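You operate a simulated robot arm through the tools that you are given. There is no shell and no other tool.

The job below is to be done with a simulated two-armed robot. You get a single attempt, and the scene is never put back.

TASK
Wind the yellow lead back on the drum and lock the brake.
Fine: white switch off first, then unplug and stand the plug in the teal holder before winding.
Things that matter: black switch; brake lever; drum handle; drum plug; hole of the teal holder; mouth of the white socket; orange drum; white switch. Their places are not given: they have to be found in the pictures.

It is judged by the outcome, as a careful person would: the job done as asked, and still so three seconds after it is handed in. It fails if anything else is knocked over, pushed out of place, dropped, spilled or broken.

THE ROBOT
Two 7-joint arms with two-finger parallel grippers on one trunk that stands fixed in place. Base frame: the origin is at the foot of the trunk, x ahead of it, y to its left, z up. Units: m, degrees, N and s.
The left shoulder is at [0.202, 0.171, 1.054], the right one opposite. Payload 4.4 kg a hand.
Tool frame (each hand has its own): the origin (TCP) lies between the finger pads and is the grasp point; the fingertips stand 0.023 m ahead of it; z points along the fingers, y is the line along which they close. Largest opening 0.094 m; finger width 0.038, thickness 0.01; the body of the gripper, 0.054 by 0.096 m, starts 0.039 m behind the TCP.
Orientation is that of the tool frame in the base frame, as [roll, pitch, yaw] about the fixed x, y, z axes, in that order (R = Rz(yaw) Ry(pitch) Rx(roll)). With the fingers straight down and closing along the base's y, the tool's x points along the base's -x, its y along +y and its z along -z.

THE INTERFACE
- The arms move only by the tool arm_command. It takes "left_commands", "right_commands" or both (then of equal length, played together; a hand with none holds still); each is a list of rows, each a list of 6 numbers: the shift along the base's x, y, z in m, then the turn, a rotation vector about the base's x, y, z in degrees. In form: [[tx, ty, tz, rx, ry, rz], ...]. A call has 1 to 20 rows; each row shifts and turns the commanded pose from where the row before left it. "left_jaw" and "right_jaw" are, for a hand that has rows, the opening, from 0 (shut) to 1 (fully open), set as the call begins (left out, the last holds). Rows are played at 5 a second. More than 0.05 m and 8.6 degrees between two rows, or a gripper value outside its range, and nothing of the call is played. A pose out of reach is approached as far as the arm can. The call stops where the force on the tool passes 50 N (or 10 N more than at its start, if that is more) or the arm is blocked; 0.2 s more then pass. The fingers move at their own pace (about 0.072 m/s each) and stop on an object; they squeeze with about 29 N. The grip force told is the motor's: it shows also when the fingers shut on nothing. Time passes only in rows, and 0.2 s behind the last, so rows that do not move let the fingers close. It gives the time, the measured TCP pose, the force on the tool (base axes), the opening and the grip force at its end, in the units of the frame above (readings bear some noise), with the torque about the TCP (base axes, N m) and any sound that the robot's microphone picked up.
- Cameras (640 x 400 px; columns grow to the right, rows downward): "scene" is now at [0.3261, 0.032, 1.1666]; the picture's right is [0.39, -0.92, 0.00], its down [-0.65, -0.27, -0.71] and it looks along [0.65, 0.28, -0.70] (base axes); focal length 214 px, centre (320, 200). "left" rides on the left gripper at [0.086, -0.016, -0.074] in its tool frame; the picture's right is [0.18, 0.98, 0.00], its down [-0.58, 0.11, -0.81] and it looks along [-0.79, 0.15, 0.59] (tool axes); focal length 243 px, centre (320, 200). "right" rides on the right gripper at [0.086, 0.016, -0.074] in its tool frame; the picture's right is [-0.18, 0.98, 0.00], its down [-0.58, -0.11, -0.81] and it looks along [-0.79, -0.15, 0.59] (tool axes); focal length 243 px, centre (320, 200).
- camera(camera): a new picture of that camera. The clock stands still meanwhile.
- move_column(by): slides the trunk up (or, below 0, down) by that many m; the arms and the scene camera ride with it, the base frame stays. It gives what a move gives, with no picture.
- head_to(pan, tilt): turns the head with the scene camera to pan (to the left, within 80 degrees either way) and tilt (down, from -29 to 69), counted from straight ahead of the robot. It gives what a move gives.
- measure_at(camera, pixels): for up to 12 pixels [column, row] of the newest picture of that camera ("zoom" is the newest enlarged one), the place [x, y, z] in the base frame of the surface seen there, good to about 0.002 m. The clock stands still meanwhile.
- inspect(camera, box): a new picture of the part [left, top, right, bottom] of that camera's present view, enlarged. The clock stands still meanwhile.
- hand_in(): hands the job in; it is judged then, once.

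Leave the grippers open and the arms clear of the work at the hand-in unless told otherwise.

The tools are called after ">>>" by a JSON object that holds its "fn" and its "kwargs". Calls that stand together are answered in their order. arm_command: Moves the arms, as the interface text tells. Its arguments: {"type":"object","properties":{"left_commands":{"type":"array","items":{"type":"array","items":{"type":"number"}}},"left_jaw":{"type":"number"},"right_commands":{"type":"array","items":{"type":"array","items":{"type":"number"}}},"right_jaw":{"type":"number"}},"required":[]} The other tools are called the same way: move_column (by) slides the trunk up or down; head_to (pan, tilt) turns the head that bears the scene camera; camera (camera) takes a picture; measure_at (camera, pixels) gives the place of the surface under pixels of a picture; inspect (camera, box) takes an enlarged picture of a part of a camera's view; hand_in () hands the job in.

At the start:

```text
t: 0.0
left_tcp_pos: [0.4383, 0.4605, 1.0048]
left_orientation: [180.0, 0.1, 180.0]
left_wrist_force: [0.3, 0.8, 0.1]
left_moment: [0.01, -0.03, -0.01]
left_width: 0.0938
left_grasp_force: 0.0
right_tcp_pos: [0.6271, -0.084, 1.0102]
right_orientation: [-180.0, 0.1, -180.0]
right_wrist_force: [-1.1, 0.0, -0.7]
right_moment: [0.02, -0.04, 0.0]
right_width: 0.0939
right_grasp_force: 0.1
trunk travel left (down, up): [-0.075, 0.313]
head pan, tilt: [23.0, 44.6]
```

scene: 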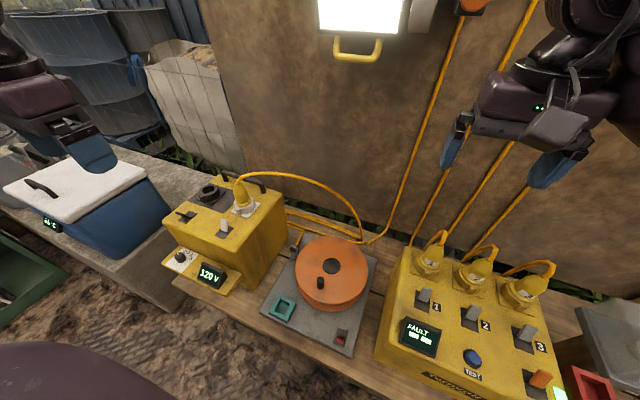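
right: 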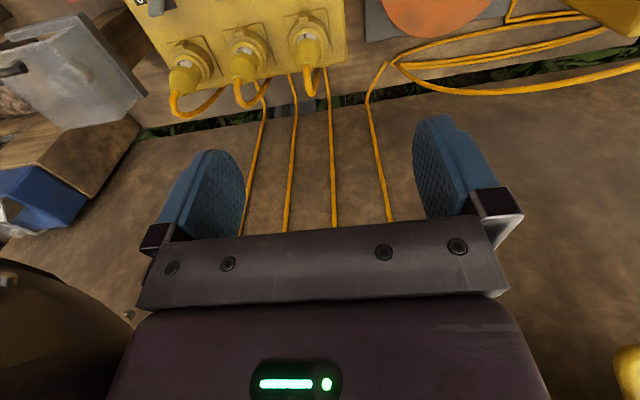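
left: 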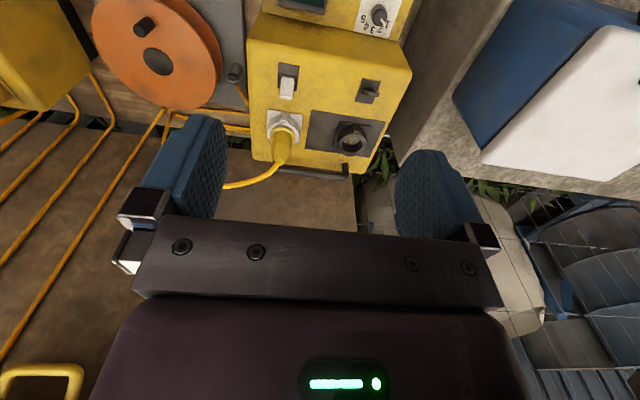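

I see the yellow box on the left (scene 225,225) with a white switch, a black switch, a plug in a white socket and a black socket. The orange drum is in the middle (330,275), with a teal holder at (283,308). I'll enlarge these parts first.

>>> {"fn": "inspect", "kwargs": {"camera": "scene", "box": [150, 160, 300, 300]}}

>>> {"fn": "inspect", "kwargs": {"camera": "scene", "box": [250, 220, 400, 360]}}

>>> {"fn": "inspect", "kwargs": {"camera": "left", "box": [80, 0, 420, 220]}}

```text
2.86 times, centred on (225, 230) of scene
```

zoom: 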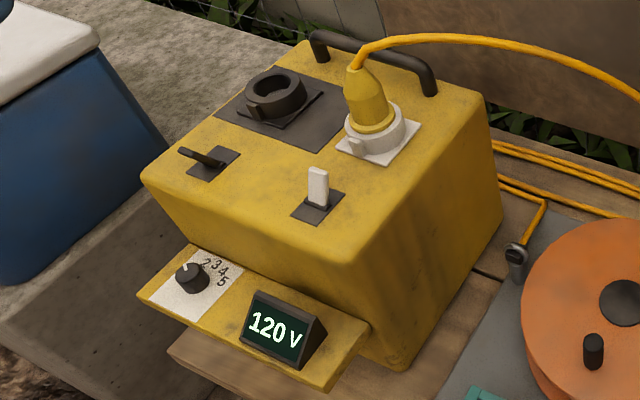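

```text
2.86 times, centred on (325, 290) of scene
```

zoom: 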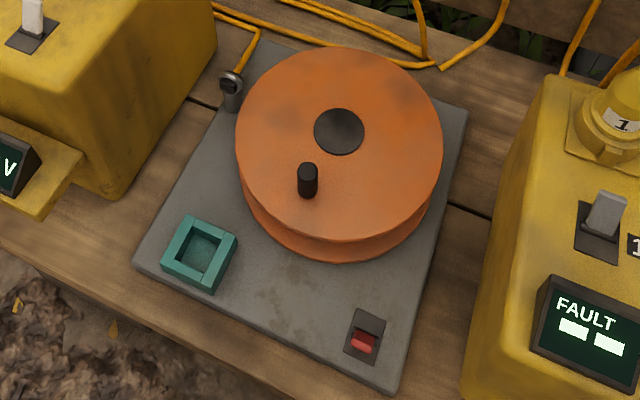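

```text
1.82 times, centred on (250, 110) of left
```

zoom: 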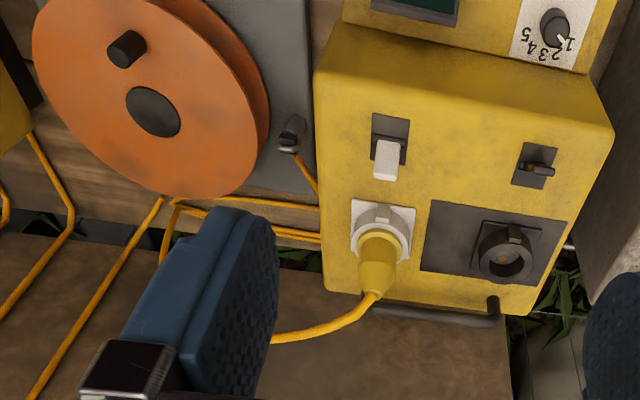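

The enlarged views show the parts clearly. Next I'll measure points. I'll start with a tight enlargement of the switches and sockets on the box.

>>> {"fn": "inspect", "kwargs": {"camera": "scene", "box": [170, 165, 270, 245]}}

```text
5.00 times, centred on (220, 205) of scene
```

zoom: 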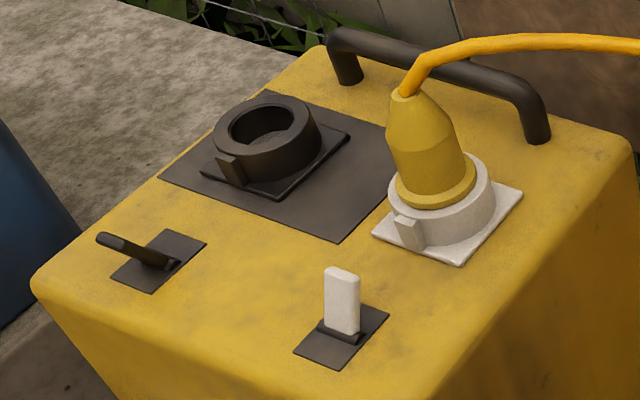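

Now I'll measure on this enlargement: the white lever's tip and base, the black lever's tip and base, the plug's top, mid and foot, the socket, and the box top.

>>> {"fn": "measure_at", "kwargs": {"camera": "zoom", "pixels": [[342, 272], [340, 300], [342, 330], [312, 352], [375, 315], [103, 240], [165, 262], [148, 285], [190, 238], [330, 230], [250, 330], [570, 150]]}}

>>> {"fn": "measure_at", "kwargs": {"camera": "zoom", "pixels": [[405, 95], [422, 120], [425, 150], [430, 185], [435, 202], [412, 235], [480, 220], [460, 255], [480, 165], [265, 130], [335, 65], [535, 120]]}}

```text
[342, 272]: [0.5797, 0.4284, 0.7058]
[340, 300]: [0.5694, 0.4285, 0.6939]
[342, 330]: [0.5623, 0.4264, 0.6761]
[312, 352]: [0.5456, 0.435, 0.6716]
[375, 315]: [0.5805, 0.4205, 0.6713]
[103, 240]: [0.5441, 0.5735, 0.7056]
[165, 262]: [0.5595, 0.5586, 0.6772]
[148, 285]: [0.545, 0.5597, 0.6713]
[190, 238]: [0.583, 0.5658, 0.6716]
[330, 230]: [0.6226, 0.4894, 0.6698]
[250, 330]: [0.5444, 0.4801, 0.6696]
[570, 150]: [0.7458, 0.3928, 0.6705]
```

```text
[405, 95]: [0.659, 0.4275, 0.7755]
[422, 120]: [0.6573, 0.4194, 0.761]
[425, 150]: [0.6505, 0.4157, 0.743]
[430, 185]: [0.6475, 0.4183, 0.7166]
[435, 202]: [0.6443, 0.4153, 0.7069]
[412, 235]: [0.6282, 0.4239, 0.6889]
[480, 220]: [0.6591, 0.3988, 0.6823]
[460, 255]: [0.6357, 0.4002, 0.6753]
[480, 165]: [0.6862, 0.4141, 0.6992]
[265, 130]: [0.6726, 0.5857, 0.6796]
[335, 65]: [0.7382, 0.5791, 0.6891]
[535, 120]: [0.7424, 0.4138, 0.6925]
```

The white lever leans away from the robot (tip x 0.580, base about 0.563) and the black one leans toward it. So "off" for white is probably toward the robot. Next I'll look closely at the drum base.

>>> {"fn": "inspect", "kwargs": {"camera": "scene", "box": [255, 230, 385, 310]}}

```text
4.92 times, centred on (320, 270) of scene
```

zoom: 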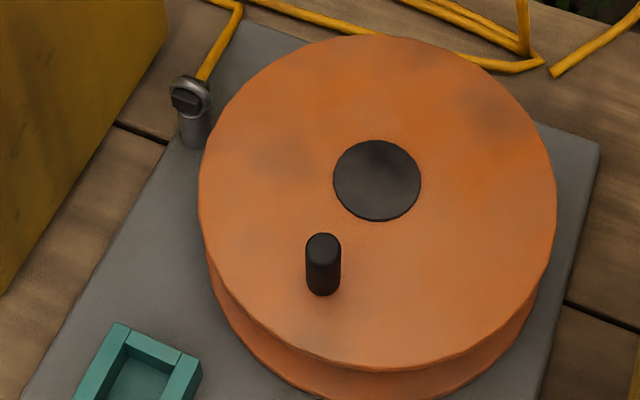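

>>> {"fn": "measure_at", "kwargs": {"camera": "zoom", "pixels": [[323, 242], [323, 270], [323, 293], [377, 180], [377, 142], [377, 219], [204, 170], [550, 220], [390, 40], [360, 365], [190, 90], [195, 140]]}}

>>> {"fn": "inspect", "kwargs": {"camera": "scene", "box": [255, 280, 385, 360]}}

```text
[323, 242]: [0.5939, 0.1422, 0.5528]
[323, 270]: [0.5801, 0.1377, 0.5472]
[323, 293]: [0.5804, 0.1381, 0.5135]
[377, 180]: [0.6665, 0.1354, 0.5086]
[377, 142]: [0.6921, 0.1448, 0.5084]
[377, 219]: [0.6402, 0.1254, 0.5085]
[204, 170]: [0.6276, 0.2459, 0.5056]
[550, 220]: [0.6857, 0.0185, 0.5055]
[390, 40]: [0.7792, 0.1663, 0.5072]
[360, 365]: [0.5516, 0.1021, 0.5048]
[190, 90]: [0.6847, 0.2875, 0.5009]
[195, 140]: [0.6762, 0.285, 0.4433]
```

```text
4.92 times, centred on (320, 320) of scene
```

zoom: 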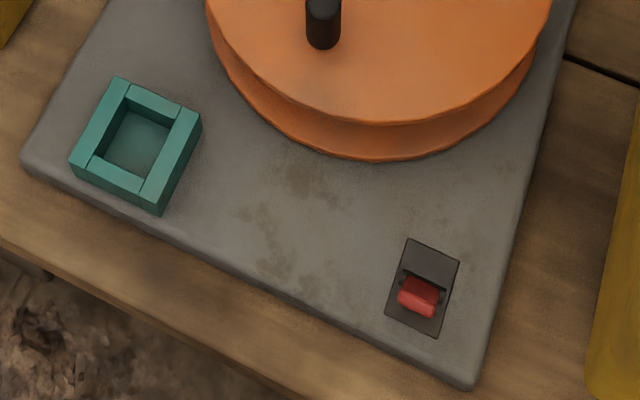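

>>> {"fn": "measure_at", "kwargs": {"camera": "zoom", "pixels": [[118, 82], [195, 118], [78, 158], [155, 202], [137, 140], [130, 98], [172, 118], [97, 160], [143, 180], [158, 212], [120, 165], [60, 130]]}}

>>> {"fn": "measure_at", "kwargs": {"camera": "zoom", "pixels": [[420, 282], [417, 297], [415, 312], [402, 292], [438, 296], [408, 243], [457, 262], [390, 315], [435, 333], [430, 265], [470, 340], [350, 200]]}}

>>> {"fn": "inspect", "kwargs": {"camera": "scene", "box": [320, 320, 370, 352]}}

```text
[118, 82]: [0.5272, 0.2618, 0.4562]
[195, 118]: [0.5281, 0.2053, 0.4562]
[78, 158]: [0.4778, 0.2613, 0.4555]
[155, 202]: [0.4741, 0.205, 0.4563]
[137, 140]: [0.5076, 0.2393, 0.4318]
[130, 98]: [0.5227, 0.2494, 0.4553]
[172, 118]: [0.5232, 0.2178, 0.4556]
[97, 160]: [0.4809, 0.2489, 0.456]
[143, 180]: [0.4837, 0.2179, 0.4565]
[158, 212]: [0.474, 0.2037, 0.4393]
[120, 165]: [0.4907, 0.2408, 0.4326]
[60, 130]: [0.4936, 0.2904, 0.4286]
```

```text
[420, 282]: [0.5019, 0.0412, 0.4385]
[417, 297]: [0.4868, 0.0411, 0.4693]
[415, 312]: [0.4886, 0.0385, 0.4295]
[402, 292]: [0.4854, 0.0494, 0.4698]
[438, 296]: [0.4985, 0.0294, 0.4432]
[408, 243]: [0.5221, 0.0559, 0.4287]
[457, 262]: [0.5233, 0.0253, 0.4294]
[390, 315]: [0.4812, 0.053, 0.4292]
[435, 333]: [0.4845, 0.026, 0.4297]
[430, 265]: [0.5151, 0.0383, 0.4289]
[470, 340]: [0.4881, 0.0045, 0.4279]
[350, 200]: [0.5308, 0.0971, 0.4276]
```

```text
12.50 times, centred on (345, 336) of scene
```

zoom: 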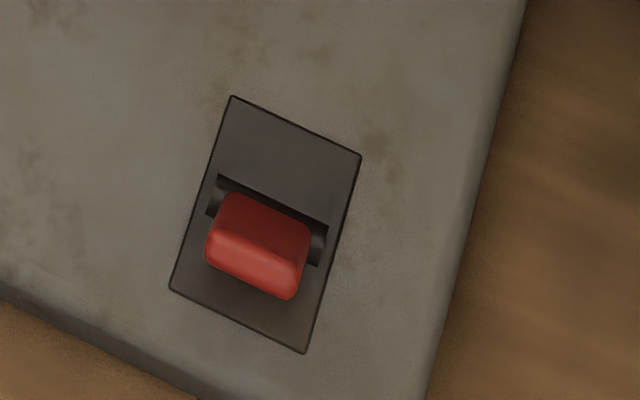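

The brake lever is red. Its tip is at (0.487, 0.041, 0.470) and its plate is centred at (0.502, 0.041), so it leans toward the robot. The holder hole is near (0.503, 0.233). Next I'll measure the cord near the plug on the scene picture and enlarge the plug from the left camera.

>>> {"fn": "inspect", "kwargs": {"camera": "scene", "box": [220, 160, 400, 272]}}

>>> {"fn": "inspect", "kwargs": {"camera": "left", "box": [190, 60, 390, 185]}}

```text
3.56 times, centred on (310, 216) of scene
```

zoom: 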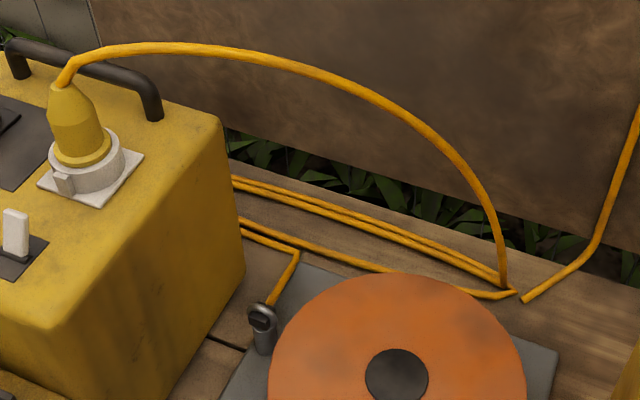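

```text
3.20 times, centred on (290, 122) of left
```

zoom: 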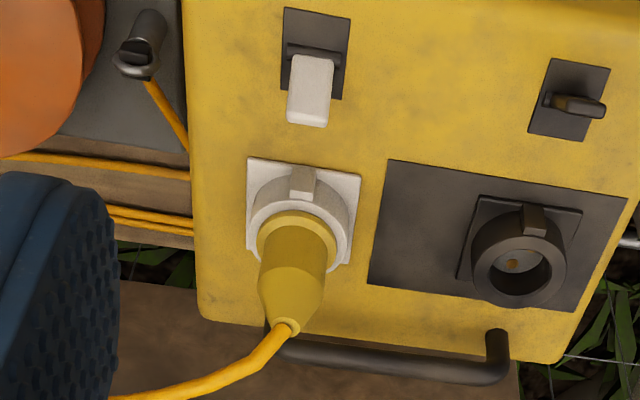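

>>> {"fn": "measure_at", "kwargs": {"camera": "scene", "pixels": [[237.5, 183], [243, 176], [251, 173.5], [270, 173.5], [290, 176.5], [310, 181], [333, 192], [352, 210], [360, 228], [362, 239], [298, 220], [301, 236]]}}

>>> {"fn": "measure_at", "kwargs": {"camera": "zoom", "pixels": [[290, 325], [290, 300], [262, 270], [325, 270], [295, 235], [300, 180], [250, 160], [355, 180], [345, 262], [250, 245], [240, 365], [180, 390]]}}

```text
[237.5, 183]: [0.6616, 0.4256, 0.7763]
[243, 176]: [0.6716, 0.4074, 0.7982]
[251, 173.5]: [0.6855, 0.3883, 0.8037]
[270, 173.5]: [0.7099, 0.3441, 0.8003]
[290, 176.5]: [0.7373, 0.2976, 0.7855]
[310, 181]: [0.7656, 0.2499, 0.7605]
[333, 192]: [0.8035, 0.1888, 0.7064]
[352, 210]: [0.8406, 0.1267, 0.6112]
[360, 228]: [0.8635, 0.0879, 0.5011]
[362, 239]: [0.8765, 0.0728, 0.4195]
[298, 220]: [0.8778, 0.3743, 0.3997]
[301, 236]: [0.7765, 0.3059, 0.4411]
```

```text
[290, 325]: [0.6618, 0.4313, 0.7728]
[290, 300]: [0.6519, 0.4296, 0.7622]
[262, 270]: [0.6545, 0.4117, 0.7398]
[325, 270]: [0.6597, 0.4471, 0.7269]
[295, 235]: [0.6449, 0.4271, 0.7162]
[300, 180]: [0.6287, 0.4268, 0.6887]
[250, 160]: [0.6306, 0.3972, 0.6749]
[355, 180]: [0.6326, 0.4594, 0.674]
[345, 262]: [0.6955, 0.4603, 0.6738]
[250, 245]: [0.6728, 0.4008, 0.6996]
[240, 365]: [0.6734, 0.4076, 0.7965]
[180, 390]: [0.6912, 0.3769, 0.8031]
```

The plug's axis is near (0.663, 0.429), its top is at z≈0.777, and the cord leaves it toward -y/+x. The white lever is free-standing at (0.578, 0.428, 0.706). I'll bring the left hand above the lever with the jaw partly open and look before lowering.

>>> {"fn": "arm_command", "kwargs": {"left_commands": [[0.02, -0.005, -0.03, 0, 0, 0], [0.024, -0.0055, -0.035, 0, 0, 0], [0.024, -0.0055, -0.035, 0, 0, 0], [0.024, -0.0055, -0.035, 0, 0, 0], [0.024, -0.0055, -0.035, 0, 0, 0], [0.0237, -0.0055, -0.03, 0, 0, 0], [0, 0, 0, 0, 0, 0]], "left_jaw": 0.5}}

>>> {"fn": "camera", "kwargs": {"camera": "left"}}

>>> {"fn": "camera", "kwargs": {"camera": "scene"}}

```text
t: 1.6
left_tcp_pos: [0.578, 0.4278, 0.8057]
left_orientation: [180.0, 0.1, 179.9]
left_wrist_force: [-0.5, 0.9, 0.0]
left_moment: [0.03, -0.03, -0.02]
left_width: 0.0466
left_grasp_force: 0.0
right_tcp_pos: [0.6275, -0.0837, 1.0099]
right_orientation: [-179.9, 0.0, -180.0]
right_wrist_force: [-0.4, 0.6, 0.4]
right_moment: [-0.01, 0.0, 0.02]
right_width: 0.0939
right_grasp_force: 0.1
trunk travel left (down, up): [-0.075, 0.313]
head pan, tilt: [23.0, 44.6]
```

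```text
taken
```

left: 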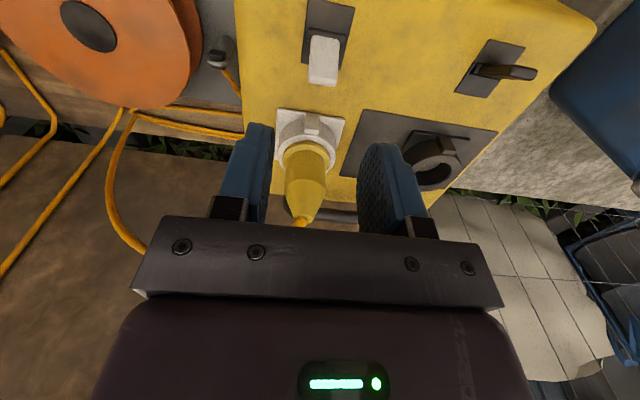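

```text
taken
```

scene: 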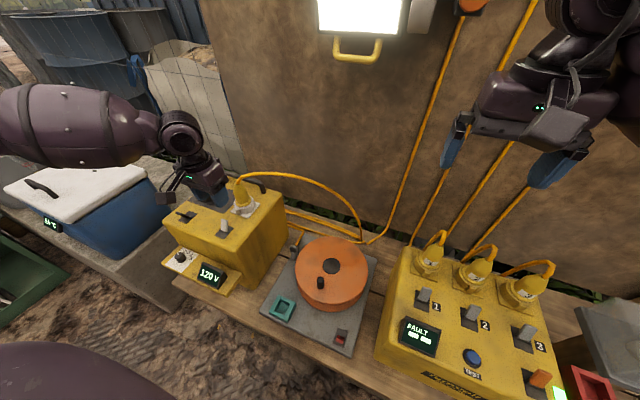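

The hand is above the lever. I'll check the lever's place again from this close view: white lever tip (325,75) and base (325,25).

>>> {"fn": "inspect", "kwargs": {"camera": "left", "box": [270, 0, 390, 110]}}

>>> {"fn": "measure_at", "kwargs": {"camera": "left", "pixels": [[323, 84], [323, 75], [324, 60], [326, 42], [327, 37], [340, 60], [311, 75], [310, 130], [345, 120], [520, 74], [490, 70], [305, 215]]}}

```text
3.64 times, centred on (330, 55) of left
```

zoom: 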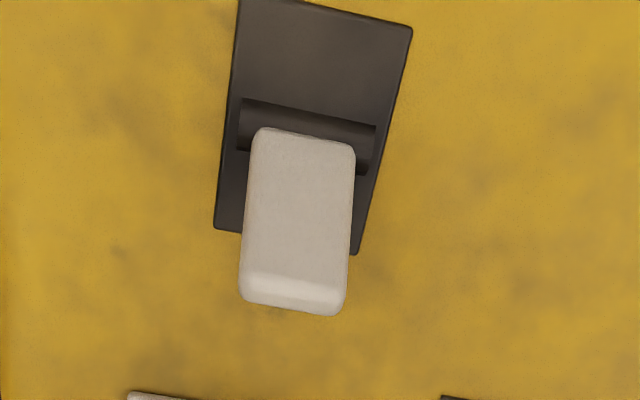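

```text
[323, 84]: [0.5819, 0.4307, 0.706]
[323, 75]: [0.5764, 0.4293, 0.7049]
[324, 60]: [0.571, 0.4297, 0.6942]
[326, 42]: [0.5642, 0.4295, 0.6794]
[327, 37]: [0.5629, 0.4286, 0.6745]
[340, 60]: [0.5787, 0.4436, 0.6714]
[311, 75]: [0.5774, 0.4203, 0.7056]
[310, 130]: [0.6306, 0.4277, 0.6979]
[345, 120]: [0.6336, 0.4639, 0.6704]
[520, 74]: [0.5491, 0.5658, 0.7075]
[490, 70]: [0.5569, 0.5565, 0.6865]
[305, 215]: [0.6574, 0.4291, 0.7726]
```

The lever leans away, with its base at x 0.563 and its tip at 0.581, y 0.429. I'll lower so the pads straddle it, with the fingertips at about z 0.688.

>>> {"fn": "arm_command", "kwargs": {"left_commands": [[0, 0.0005, -0.024, 0, 0, 0], [0, 0.0005, -0.024, 0, 0, 0], [0, 0, -0.024, 0, 0, 0], [0, 0, -0.021, 0, 0, 0], [0, 0, 0, 0, 0, 0]], "left_jaw": 0.5}}

>>> {"fn": "camera", "kwargs": {"camera": "left"}}

```text
t: 2.8
left_tcp_pos: [0.577, 0.4296, 0.7118]
left_orientation: [180.0, 0.1, -180.0]
left_wrist_force: [-0.4, -0.1, 0.2]
left_moment: [0.0, -0.02, 0.03]
left_width: 0.0472
left_grasp_force: 0.2
right_tcp_pos: [0.6261, -0.0838, 1.0107]
right_orientation: [-180.0, 0.0, -179.9]
right_wrist_force: [-0.7, 0.1, 0.1]
right_moment: [-0.03, -0.01, 0.03]
right_width: 0.094
right_grasp_force: 0.1
trunk travel left (down, up): [-0.075, 0.313]
head pan, tilt: [23.0, 44.6]
```

```text
taken
```

left: 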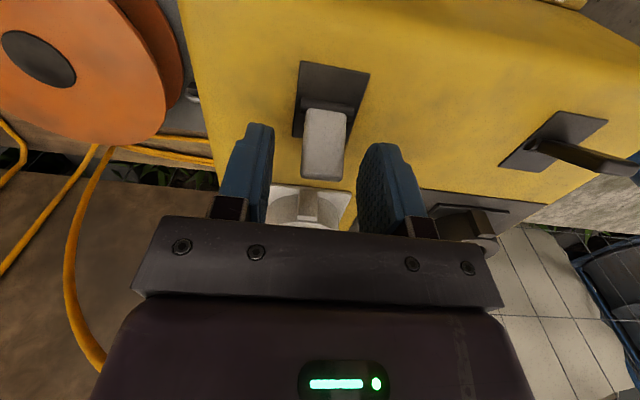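

The lever stands between the open pads. I'll close on it and carry it toward the robot (-x) on a small arc.

>>> {"fn": "arm_command", "kwargs": {"left_commands": [[0, 0, 0, 0, 0, 0], [0, 0, 0, 0, 0, 0], [0, 0, 0, 0, 0, 0], [-0.004, 0, 0.001, 0, 0, 0], [-0.004, 0, 0.001, 0, 0, 0], [-0.004, 0, 0.001, 0, 0, 0], [-0.004, 0, 0, 0, 0, 0], [-0.004, 0, -0.001, 0, 0, 0], [-0.004, 0, -0.001, 0, 0, 0], [-0.004, 0, -0.001, 0, 0, 0], [-0.003, 0, 0, 0, 0, 0]], "left_jaw": 0.0}}

>>> {"fn": "camera", "kwargs": {"camera": "left"}}

>>> {"fn": "inspect", "kwargs": {"camera": "scene", "box": [150, 160, 300, 300]}}

```text
t: 5.2
left_tcp_pos: [0.5475, 0.4292, 0.7112]
left_orientation: [-180.0, 0.1, 180.0]
left_wrist_force: [23.9, 19.9, 10.0]
left_moment: [0.12, -1.18, 0.32]
left_width: 0.0215
left_grasp_force: 45.5
right_tcp_pos: [0.6285, -0.0839, 1.01]
right_orientation: [-179.9, 0.0, 179.9]
right_wrist_force: [-0.2, -1.0, 0.1]
right_moment: [-0.02, 0.0, 0.0]
right_width: 0.0939
right_grasp_force: 0.0
trunk travel left (down, up): [-0.075, 0.313]
head pan, tilt: [23.0, 44.6]
```

```text
taken
```

left: 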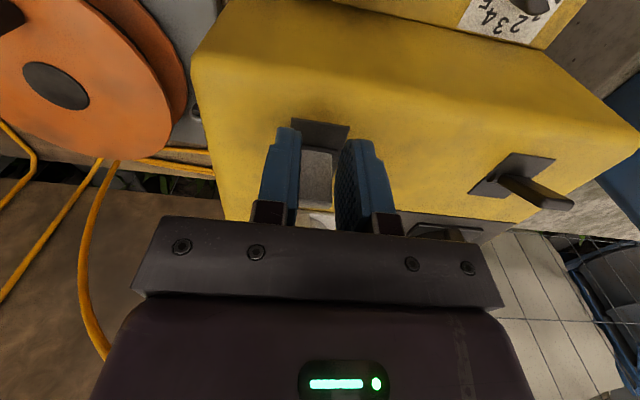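

```text
2.86 times, centred on (225, 230) of scene
```

zoom: 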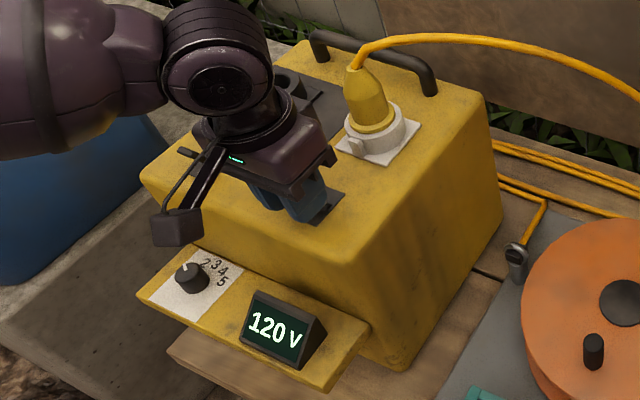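

The force rose to about 24 N in x, so the lever is probably at its stop. The jaw width is 0.0215. I'll ease back slightly, open, rise and look.

>>> {"fn": "arm_command", "kwargs": {"left_commands": [[0.002, 0, 0, 0, 0, 0], [0, 0, 0, 0, 0, 0], [0, 0, 0, 0, 0, 0], [0, 0, 0.03, 0, 0, 0], [0, 0, 0.04, 0, 0, 0], [0, 0, 0.04, 0, 0, 0], [0, 0, 0, 0, 0, 0]], "left_jaw": 0.5}}

>>> {"fn": "camera", "kwargs": {"camera": "left"}}

>>> {"fn": "inspect", "kwargs": {"camera": "scene", "box": [150, 160, 300, 300]}}

```text
t: 6.8
left_tcp_pos: [0.5473, 0.4275, 0.8219]
left_orientation: [-179.9, -0.1, 179.9]
left_wrist_force: [-0.8, 0.6, -0.5]
left_moment: [0.0, 0.01, -0.02]
left_width: 0.0473
left_grasp_force: 0.2
right_tcp_pos: [0.6288, -0.084, 1.0094]
right_orientation: [180.0, 0.1, 180.0]
right_wrist_force: [0.0, -0.6, -0.8]
right_moment: [-0.02, 0.02, 0.03]
right_width: 0.0941
right_grasp_force: 0.2
trunk travel left (down, up): [-0.075, 0.313]
head pan, tilt: [23.0, 44.6]
```

```text
taken
```

left: 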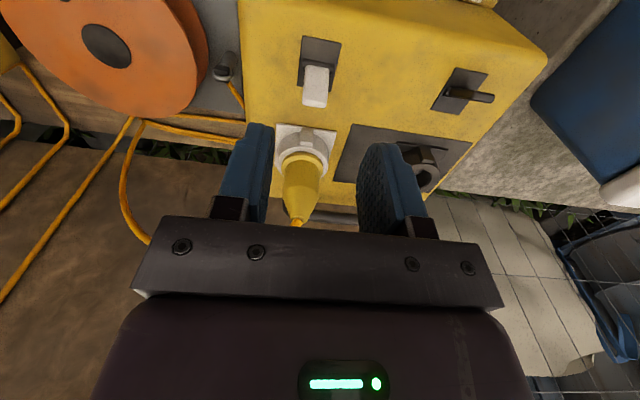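

```text
2.86 times, centred on (225, 230) of scene
```

zoom: 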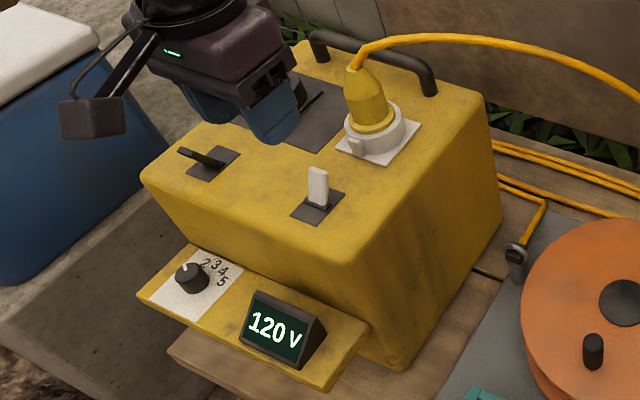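

The lever has not moved: it still leans away from the robot, so the pads slipped along it. I'll push it with a finger face instead. I'll turn the hand 90° about the vertical and open it fully, so one finger can go down behind the lever, between it and the socket.

>>> {"fn": "arm_command", "kwargs": {"left_commands": [[0, 0, 0, 0, 0, 8.2], [0, 0, 0, 0, 0, 8.2], [0, 0, 0, 0, 0, 8.2], [0, 0, 0, 0, 0, 8.2], [0, 0, 0, 0, 0, 8.2], [0, 0, 0, 0, 0, 8.2], [0, 0, 0, 0, 0, 8.2], [0, 0, 0, 0, 0, 8.2], [0, 0, 0, 0, 0, 8.2], [0, 0, 0, 0, 0, 8.2], [0, 0, 0, 0, 0, 8.0], [0, 0, 0, 0, 0, 0]], "left_jaw": 1.0}}

>>> {"fn": "camera", "kwargs": {"camera": "left"}}

>>> {"fn": "camera", "kwargs": {"camera": "scene"}}

```text
t: 9.4
left_tcp_pos: [0.5484, 0.4299, 0.8214]
left_orientation: [180.0, 0.1, -90.0]
left_wrist_force: [-0.4, -1.2, -0.2]
left_moment: [-0.02, -0.03, 0.01]
left_width: 0.094
left_grasp_force: 0.1
right_tcp_pos: [0.6276, -0.0849, 1.0094]
right_orientation: [-180.0, 0.0, 180.0]
right_wrist_force: [0.0, -0.4, 0.6]
right_moment: [-0.02, 0.0, 0.0]
right_width: 0.094
right_grasp_force: 0.1
trunk travel left (down, up): [-0.075, 0.313]
head pan, tilt: [23.0, 44.6]
```

```text
taken
```

left: 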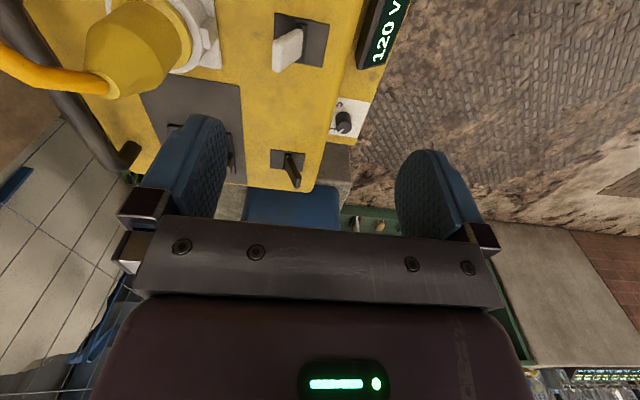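

```text
taken
```

scene: 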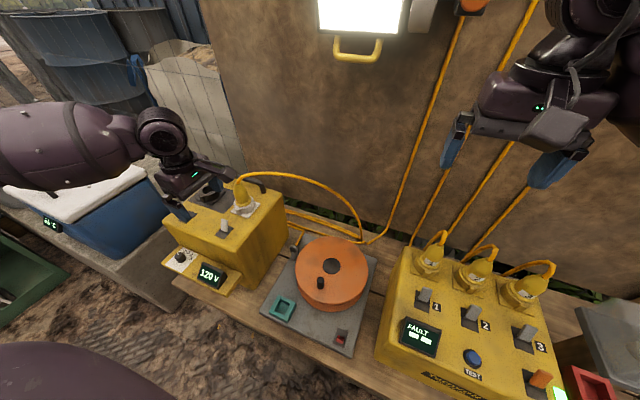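

The hand is turned. The far finger should come down at x≈0.595–0.605, between the lever (up to 0.587) and the socket tab (0.628). I'll lower to a fingertip z of about 0.692.

>>> {"fn": "arm_command", "kwargs": {"left_commands": [[0, 0, -0.03, 0, 0, 0], [0, 0, -0.03, 0, 0, 0], [0, 0, -0.025, 0, 0, 0], [0, 0, -0.021, 0, 0, 0], [0, 0, 0, 0, 0, 0]], "left_jaw": 1.0}}

>>> {"fn": "inspect", "kwargs": {"camera": "scene", "box": [150, 160, 300, 300]}}

>>> {"fn": "camera", "kwargs": {"camera": "left"}}

```text
t: 10.6
left_tcp_pos: [0.548, 0.4294, 0.7164]
left_orientation: [-179.9, 0.0, -90.0]
left_wrist_force: [-0.1, 0.1, 0.1]
left_moment: [0.01, 0.03, -0.02]
left_width: 0.0941
left_grasp_force: 0.1
right_tcp_pos: [0.6272, -0.0833, 1.0096]
right_orientation: [-180.0, 0.1, 179.9]
right_wrist_force: [-0.3, 0.2, -0.5]
right_moment: [0.01, 0.0, 0.03]
right_width: 0.0938
right_grasp_force: 0.1
trunk travel left (down, up): [-0.075, 0.313]
head pan, tilt: [23.0, 44.6]
```

```text
2.86 times, centred on (225, 230) of scene
```

zoom: 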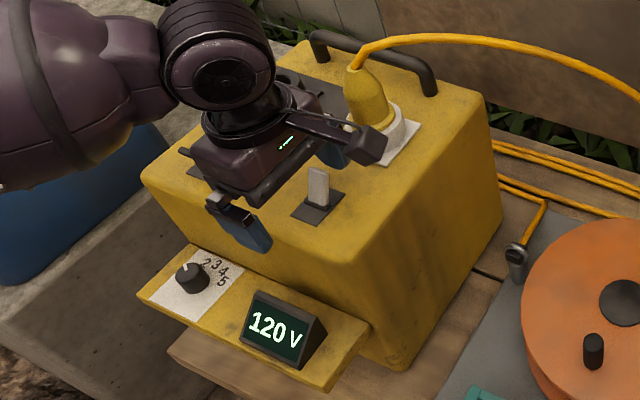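

```text
taken
```

left: 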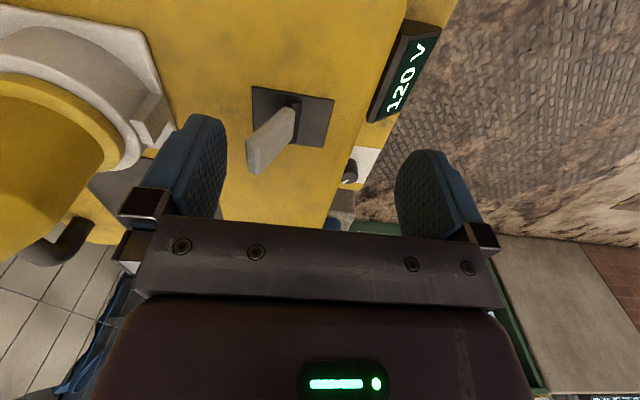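

The lever is now between the far and near fingers, with the far finger behind it. I'll push in -x by small steps.

>>> {"fn": "arm_command", "kwargs": {"left_commands": [[-0.006, 0, 0, 0, 0, 0], [-0.005, 0, 0, 0, 0, 0], [-0.005, 0, 0, 0, 0, 0], [-0.005, 0, 0, 0, 0, 0], [-0.005, 0, 0, 0, 0, 0], [-0.005, 0, 0, 0, 0, 0], [-0.005, 0, 0, 0, 0, 0], [-0.004, 0, 0, 0, 0, 0], [0, 0, 0, 0, 0, 0]], "left_jaw": 1.0}}

>>> {"fn": "inspect", "kwargs": {"camera": "scene", "box": [150, 160, 300, 300]}}

>>> {"fn": "camera", "kwargs": {"camera": "left"}}

```text
t: 12.6
left_tcp_pos: [0.5106, 0.4298, 0.7176]
left_orientation: [-179.7, 0.1, -90.1]
left_wrist_force: [19.6, 0.9, 4.3]
left_moment: [-0.09, -0.65, -0.07]
left_width: 0.0944
left_grasp_force: 0.1
right_tcp_pos: [0.6293, -0.0841, 1.0098]
right_orientation: [180.0, 0.0, 180.0]
right_wrist_force: [0.7, 0.6, 0.3]
right_moment: [0.03, -0.01, 0.0]
right_width: 0.0939
right_grasp_force: 0.0
trunk travel left (down, up): [-0.075, 0.313]
head pan, tilt: [23.0, 44.6]
```

```text
2.86 times, centred on (225, 230) of scene
```

zoom: 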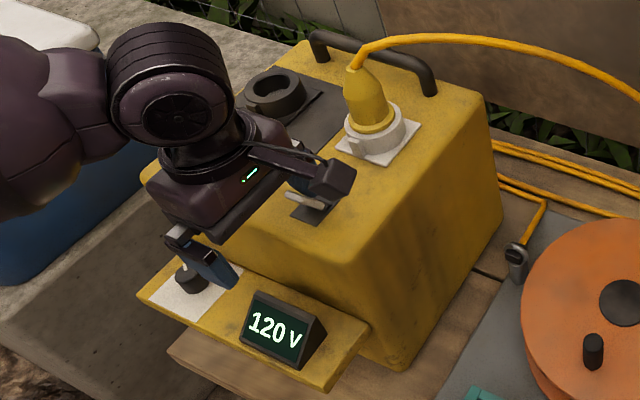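

```text
taken
```

left: 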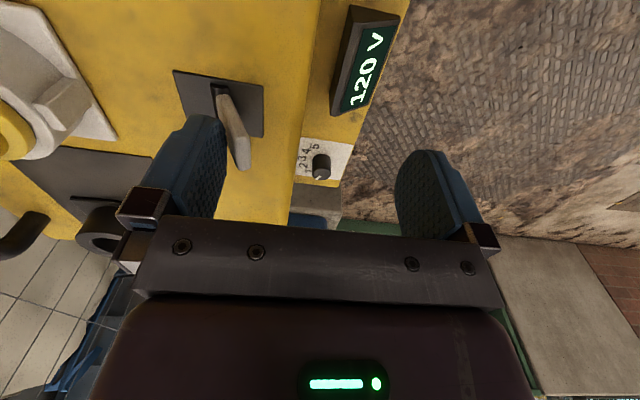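

The lever now leans toward the robot, with 20 N on the finger. I'll push a little more to be sure it reaches its stop, then back off and look.

>>> {"fn": "arm_command", "kwargs": {"left_commands": [[-0.003, 0, 0, 0, 0, 0], [-0.002, 0, 0, 0, 0, 0]], "left_jaw": 1.0}}

```text
t: 13.2
left_tcp_pos: [0.5087, 0.4303, 0.7162]
left_orientation: [-179.3, 0.0, -90.1]
left_wrist_force: [45.3, 1.6, 9.4]
left_moment: [0.14, -1.46, 0.16]
left_width: 0.0944
left_grasp_force: 0.0
right_tcp_pos: [0.6282, -0.0841, 1.0093]
right_orientation: [-179.9, 0.0, -180.0]
right_wrist_force: [-0.6, 0.5, -0.2]
right_moment: [0.01, 0.0, 0.0]
right_width: 0.094
right_grasp_force: 0.0
trunk travel left (down, up): [-0.075, 0.313]
head pan, tilt: [23.0, 44.6]
```

The force jumped to 45 N with no further travel, so the lever is at its stop. I'll back off in +x, rise and look.

>>> {"fn": "arm_command", "kwargs": {"left_commands": [[0.012, 0, 0, 0, 0, 0], [0.012, 0, 0, 0, 0, 0], [0.008, 0, 0.02, 0, 0, 0], [0, 0, 0.04, 0, 0, 0], [0, 0, 0.04, 0, 0, 0], [-0.03, 0, 0.04, 0, 0, 0], [-0.04, 0, 0.02, 0, 0, 0], [-0.04, 0, 0, 0, 0, 0]], "left_jaw": 1.0}}

>>> {"fn": "inspect", "kwargs": {"camera": "scene", "box": [150, 160, 300, 300]}}

>>> {"fn": "camera", "kwargs": {"camera": "left"}}

```text
t: 15.0
left_tcp_pos: [0.4254, 0.431, 0.8766]
left_orientation: [-179.9, 0.0, -90.1]
left_wrist_force: [0.0, -1.2, 0.7]
left_moment: [-0.02, 0.0, 0.02]
left_width: 0.0941
left_grasp_force: 0.1
right_tcp_pos: [0.6283, -0.0843, 1.0111]
right_orientation: [-180.0, 0.1, -180.0]
right_wrist_force: [-0.7, -0.2, 0.7]
right_moment: [-0.01, 0.02, 0.02]
right_width: 0.0942
right_grasp_force: 0.1
trunk travel left (down, up): [-0.075, 0.313]
head pan, tilt: [23.0, 44.6]
```

```text
2.86 times, centred on (225, 230) of scene
```

zoom: 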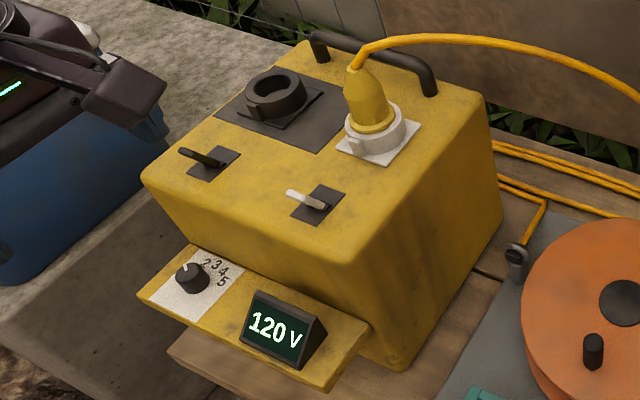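

```text
taken
```

left: 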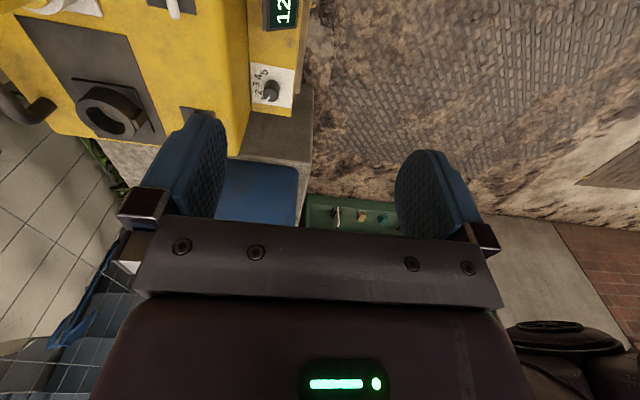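

The white lever now leans toward the robot just like the black one, so it is off. Next is the plug. The cord leaves its top toward -y/+x, so I want the hand to come from the opposite side, tilted, with the cord clear of the palm. First I'll turn the wrist back in free space, high up.

>>> {"fn": "arm_command", "kwargs": {"left_commands": [[0.0084, 0.005, 0.0015, 0, 0, -8.125], [0.0084, 0.005, 0.0015, 0, 0, -8.125], [0.0084, 0.005, 0.0015, 0, 0, -8.125], [0.0084, 0.005, 0.0015, 0, 0, -8.125], [0.0084, 0.005, 0.0015, 0, 0, -8.125], [0.0084, 0.005, 0.0015, 0, 0, -8.125], [0.0084, 0.005, 0.0015, 0, 0, -8.125], [0.0084, 0.005, 0.0015, 0, 0, -8.125], [0.0084, 0.005, 0.0015, 0, 0, -8.125], [0.0084, 0.005, 0.0015, 0, 0, -8.125], [0.0084, 0.005, 0.0015, 0, 0, -8.125], [0.0084, 0.005, 0.0015, 0, 0, -8.125], [0.0084, 0.005, 0.0015, 0, 0, -8.125], [0.0084, 0.005, 0.0015, 0, 0, -8.125], [0.0084, 0.005, 0.0015, 0, 0, -8.125], [0.0084, 0.005, 0.0015, 0, 0, -8.125], [0, 0, 0, 0, 0, 0]], "left_jaw": 0.7}}

>>> {"fn": "camera", "kwargs": {"camera": "scene"}}

```text
t: 18.6
left_tcp_pos: [0.5602, 0.5098, 0.8985]
left_orientation: [180.0, 0.2, 139.8]
left_wrist_force: [0.7, 0.1, -0.8]
left_moment: [0.02, 0.03, 0.0]
left_width: 0.0655
left_grasp_force: 0.0
right_tcp_pos: [0.6277, -0.0844, 1.0104]
right_orientation: [-180.0, 0.0, 180.0]
right_wrist_force: [0.1, 0.5, -0.4]
right_moment: [-0.05, 0.02, -0.02]
right_width: 0.0939
right_grasp_force: 0.1
trunk travel left (down, up): [-0.075, 0.313]
head pan, tilt: [23.0, 44.6]
```

```text
taken
```

scene: 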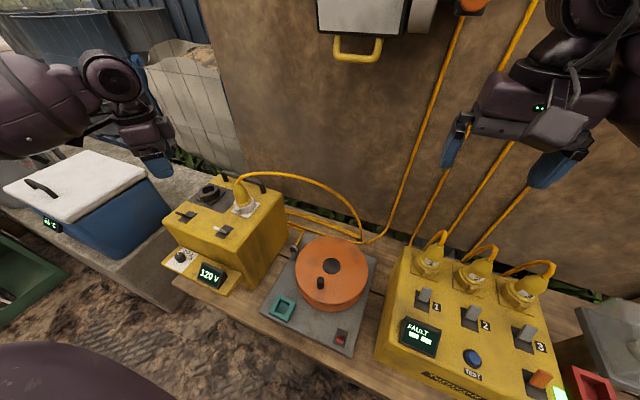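

The hand is free and turned to yaw 140. Now I'll tilt it 47° so the fingers point toward the plug and down.

>>> {"fn": "arm_command", "kwargs": {"left_commands": [[0, 0, 0, -5.04, -6.0, 0], [0, 0, 0, -5.04, -6.0, 0], [0, 0, 0, -5.04, -6.0, 0], [0, 0, 0, -5.04, -6.0, 0], [0, 0, 0, -5.04, -6.0, 0], [0, 0, 0, -5.04, -6.0, 0], [0, 0, 0, 0, 0, 0]], "left_jaw": 0.7}}

>>> {"fn": "camera", "kwargs": {"camera": "scene"}}

>>> {"fn": "camera", "kwargs": {"camera": "left"}}

```text
t: 20.2
left_tcp_pos: [0.5598, 0.5086, 0.8991]
left_orientation: [-179.9, 47.1, 139.9]
left_wrist_force: [-0.2, 0.5, 0.3]
left_moment: [-0.03, 0.01, 0.01]
left_width: 0.0659
left_grasp_force: 0.0
right_tcp_pos: [0.6273, -0.0836, 1.0091]
right_orientation: [-179.9, 0.0, 180.0]
right_wrist_force: [0.7, -0.1, 0.5]
right_moment: [0.03, 0.02, -0.01]
right_width: 0.0942
right_grasp_force: 0.1
trunk travel left (down, up): [-0.075, 0.313]
head pan, tilt: [23.0, 44.6]
```

```text
taken
```

scene: 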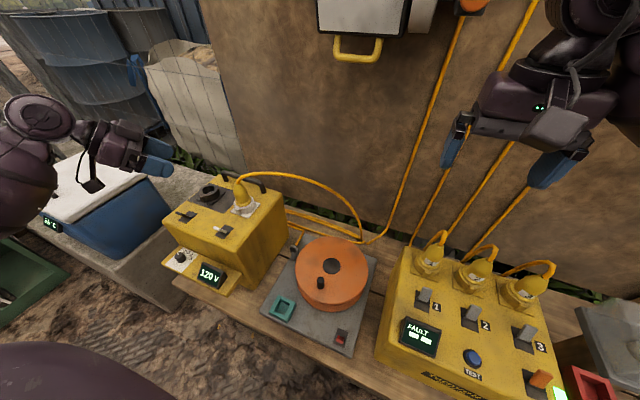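

```text
taken
```

left: 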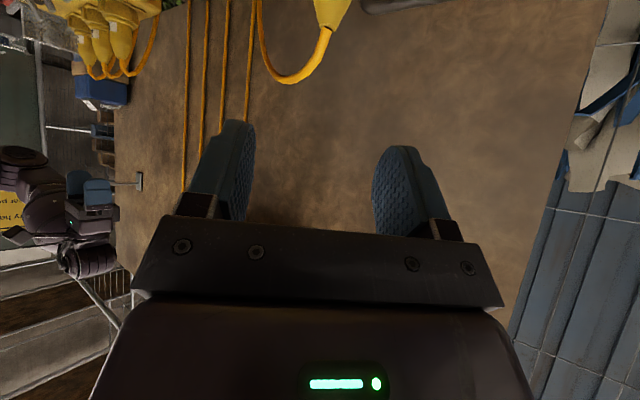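

The tilt is reached. I'll move to the pre-grasp point about 0.12 m behind the plug along the finger direction, then take a picture.

>>> {"fn": "arm_command", "kwargs": {"left_commands": [[0.012, -0.008, -0.025, 0, 0, 0], [0.012, -0.008, -0.025, 0, 0, 0], [0.012, -0.008, -0.025, 0, 0, 0], [0, 0, 0, 0, 0, 0]], "left_jaw": 0.7}}

>>> {"fn": "camera", "kwargs": {"camera": "left"}}

>>> {"fn": "inspect", "kwargs": {"camera": "scene", "box": [130, 120, 310, 260]}}

```text
t: 21.2
left_tcp_pos: [0.5971, 0.4845, 0.8256]
left_orientation: [180.0, 47.0, 140.0]
left_wrist_force: [-0.7, 0.0, 0.9]
left_moment: [-0.02, 0.02, 0.0]
left_width: 0.066
left_grasp_force: 0.1
right_tcp_pos: [0.628, -0.0829, 1.0095]
right_orientation: [-180.0, 0.0, 180.0]
right_wrist_force: [0.9, -0.1, -0.2]
right_moment: [0.0, 0.01, 0.02]
right_width: 0.0941
right_grasp_force: 0.1
trunk travel left (down, up): [-0.075, 0.313]
head pan, tilt: [23.0, 44.6]
```

```text
taken
```

left: 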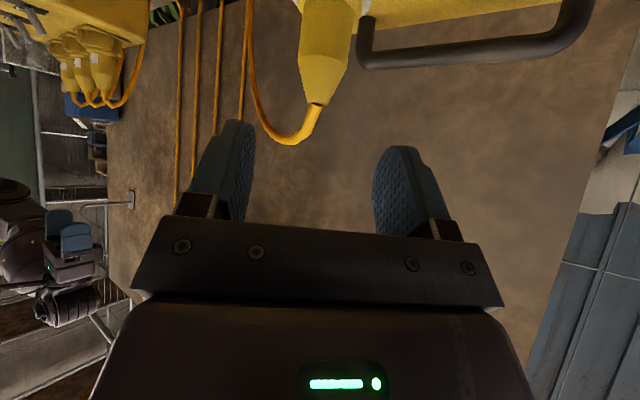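

```text
2.86 times, centred on (220, 190) of scene
```

zoom: 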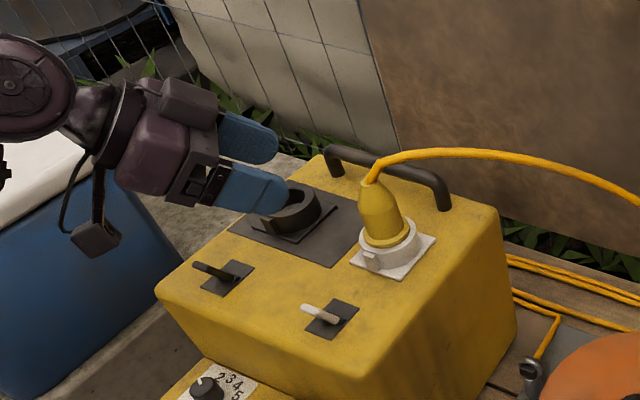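

The approach line looks clear: the plug (scene zoom 380,215) is ahead of the open jaw. I'll move in along the finger direction most of the way.

>>> {"fn": "arm_command", "kwargs": {"left_commands": [[0.0132, -0.0111, -0.0167, 0, 0, 0], [0.0132, -0.0111, -0.0167, 0, 0, 0], [0.0132, -0.0111, -0.0167, 0, 0, 0], [0.0132, -0.0111, -0.0167, 0, 0, 0], [0, 0, 0, 0, 0, 0]], "left_jaw": 0.7}}

>>> {"fn": "camera", "kwargs": {"camera": "left"}}

>>> {"fn": "inspect", "kwargs": {"camera": "scene", "box": [130, 120, 310, 260]}}

```text
t: 22.4
left_tcp_pos: [0.6487, 0.4398, 0.7576]
left_orientation: [-180.0, 47.0, 140.0]
left_wrist_force: [0.0, 0.0, -0.3]
left_moment: [-0.01, -0.01, -0.02]
left_width: 0.0656
left_grasp_force: 0.1
right_tcp_pos: [0.6272, -0.0839, 1.0095]
right_orientation: [-180.0, 0.0, 180.0]
right_wrist_force: [-0.7, 0.1, 0.1]
right_moment: [-0.02, -0.02, 0.03]
right_width: 0.0941
right_grasp_force: 0.0
trunk travel left (down, up): [-0.075, 0.313]
head pan, tilt: [23.0, 44.6]
```

```text
taken
```

left: 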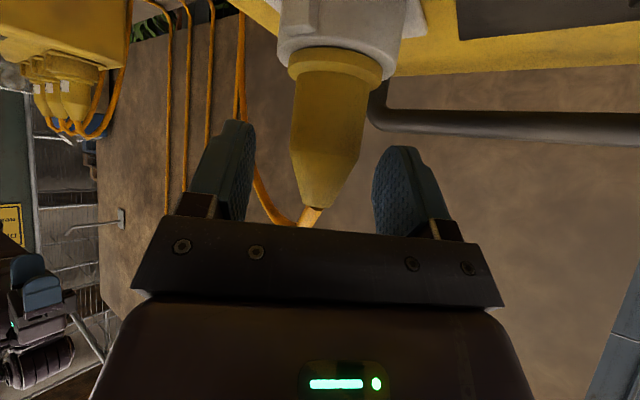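

```text
2.86 times, centred on (220, 190) of scene
```

zoom: 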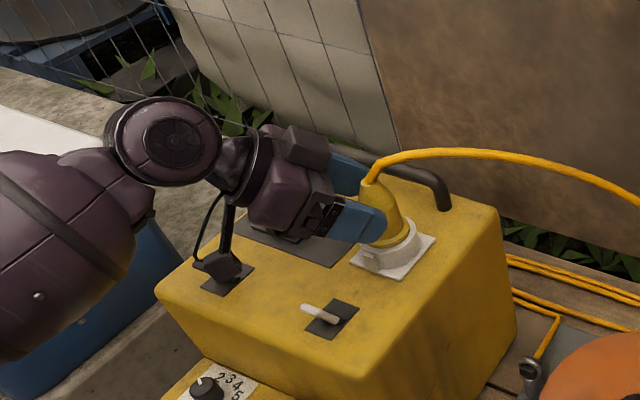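

The plug sits centred between the fingers. The wrist-camera housing (zoom 222,265) looks near the black switch in this projection, so I'll measure where it really is before the last 2 cm.

>>> {"fn": "measure_at", "kwargs": {"camera": "zoom", "pixels": [[222, 255], [215, 275], [238, 272], [222, 282], [245, 268], [200, 262]]}}

>>> {"fn": "measure_at", "kwargs": {"camera": "left", "pixels": [[312, 212], [328, 180], [300, 100], [365, 105], [332, 70], [310, 190], [345, 190]]}}

```text
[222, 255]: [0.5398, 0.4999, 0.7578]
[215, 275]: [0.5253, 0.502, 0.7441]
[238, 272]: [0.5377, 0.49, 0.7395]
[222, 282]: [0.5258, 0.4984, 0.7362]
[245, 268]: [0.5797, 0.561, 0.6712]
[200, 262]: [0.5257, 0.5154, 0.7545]
```

```text
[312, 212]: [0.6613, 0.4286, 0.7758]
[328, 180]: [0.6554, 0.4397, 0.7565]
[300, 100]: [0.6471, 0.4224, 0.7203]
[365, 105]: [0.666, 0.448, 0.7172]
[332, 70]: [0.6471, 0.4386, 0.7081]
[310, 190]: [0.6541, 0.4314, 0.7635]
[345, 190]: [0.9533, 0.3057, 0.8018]
```

The housing is at z≥0.736 and well to the side of both levers, so it is clear. I'll finish the approach to (0.663, 0.429, 0.742) and close on the plug body.

>>> {"fn": "arm_command", "kwargs": {"left_commands": [[0.0072, -0.0054, -0.0078, 0, 0, 0], [0.0072, -0.0054, -0.0078, 0, 0, 0], [0, 0, 0, 0, 0, 0]], "left_jaw": 0.7}}

>>> {"fn": "camera", "kwargs": {"camera": "left"}}

```text
t: 23.2
left_tcp_pos: [0.6626, 0.429, 0.7413]
left_orientation: [-179.9, 47.0, 140.0]
left_wrist_force: [-0.1, -0.5, 0.2]
left_moment: [-0.02, -0.02, -0.03]
left_width: 0.0659
left_grasp_force: 0.0
right_tcp_pos: [0.6283, -0.0846, 1.0109]
right_orientation: [-180.0, 0.1, -180.0]
right_wrist_force: [0.6, -0.5, -0.8]
right_moment: [-0.03, 0.0, 0.03]
right_width: 0.0938
right_grasp_force: 0.1
trunk travel left (down, up): [-0.075, 0.313]
head pan, tilt: [23.0, 44.6]
```

```text
taken
```

left: 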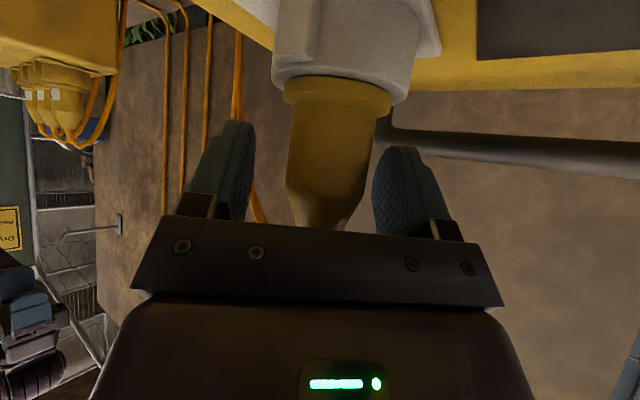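

The plug body is between the pads. I'll close the jaw and hold.

>>> {"fn": "arm_command", "kwargs": {"left_commands": [[0, 0, 0, 0, 0, 0], [0, 0, 0, 0, 0, 0], [0, 0, 0, 0, 0, 0], [0, 0, 0, 0, 0, 0]], "left_jaw": 0.0}}

>>> {"fn": "camera", "kwargs": {"camera": "left"}}

```text
t: 24.2
left_tcp_pos: [0.6639, 0.4315, 0.741]
left_orientation: [179.9, 47.1, 140.1]
left_wrist_force: [17.3, 20.7, 2.5]
left_moment: [0.62, -0.07, 0.25]
left_width: 0.0372
left_grasp_force: 29.2
right_tcp_pos: [0.6287, -0.0826, 1.01]
right_orientation: [-179.8, 0.0, 180.0]
right_wrist_force: [-0.1, 0.1, 0.0]
right_moment: [-0.01, 0.0, 0.01]
right_width: 0.0938
right_grasp_force: 0.0
trunk travel left (down, up): [-0.075, 0.313]
head pan, tilt: [23.0, 44.6]
```

```text
taken
```

left: 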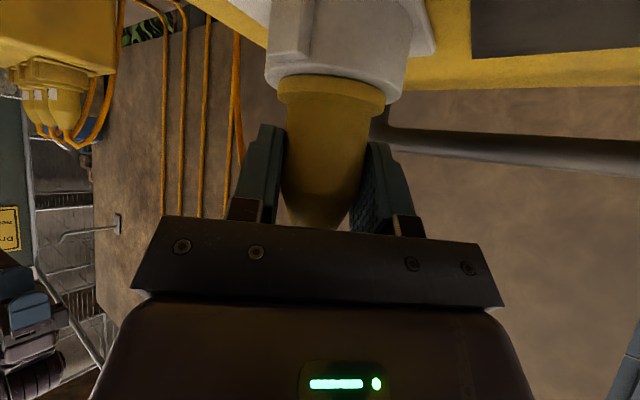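

It is gripped (width 0.037), with about 27 N of sideways load because the plug is some 3 mm off my centre. I'll shift the hand that way to remove the load, then read it.

>>> {"fn": "arm_command", "kwargs": {"left_commands": [[0.0009, 0.0011, 0, 0, 0, 0], [0.0009, 0.0011, 0, 0, 0, 0], [0, 0, 0, 0, 0, 0]], "left_jaw": 0.0}}

```text
t: 25.0
left_tcp_pos: [0.6644, 0.4313, 0.7415]
left_orientation: [-179.7, 47.0, 140.1]
left_wrist_force: [-0.7, 10.5, 5.9]
left_moment: [0.38, -0.16, 0.22]
left_width: 0.0371
left_grasp_force: 28.9
right_tcp_pos: [0.6274, -0.0837, 1.0092]
right_orientation: [179.9, 0.0, -180.0]
right_wrist_force: [0.5, -0.5, 0.0]
right_moment: [0.0, -0.01, -0.04]
right_width: 0.0938
right_grasp_force: 0.1
trunk travel left (down, up): [-0.075, 0.313]
head pan, tilt: [23.0, 44.6]
```

The side load is down to about 10 N. I'll add 1 mm in y and start pulling straight up in small steps.

>>> {"fn": "arm_command", "kwargs": {"left_commands": [[-0.0003, 0.001, 0.001, 0, 0, 0], [0, 0, 0.003, 0, 0, 0], [0, 0, 0.003, 0, 0, 0], [0, 0, 0.003, 0, 0, 0], [0, 0, 0.003, 0, 0, 0]], "left_jaw": 0.0}}

>>> {"fn": "camera", "kwargs": {"camera": "left"}}

```text
t: 26.2
left_tcp_pos: [0.6642, 0.4329, 0.7556]
left_orientation: [-179.9, 47.0, 140.1]
left_wrist_force: [-0.4, -0.5, -1.0]
left_moment: [0.02, 0.0, -0.05]
left_width: 0.0373
left_grasp_force: 28.9
right_tcp_pos: [0.6279, -0.0852, 1.0089]
right_orientation: [-180.0, 0.0, -179.9]
right_wrist_force: [0.2, -0.1, 0.1]
right_moment: [-0.01, 0.03, 0.03]
right_width: 0.0941
right_grasp_force: 0.1
trunk travel left (down, up): [-0.075, 0.313]
head pan, tilt: [23.0, 44.6]
```

```text
taken
```

left: 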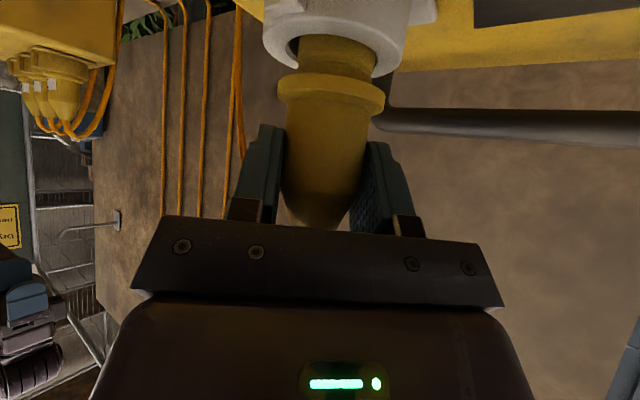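

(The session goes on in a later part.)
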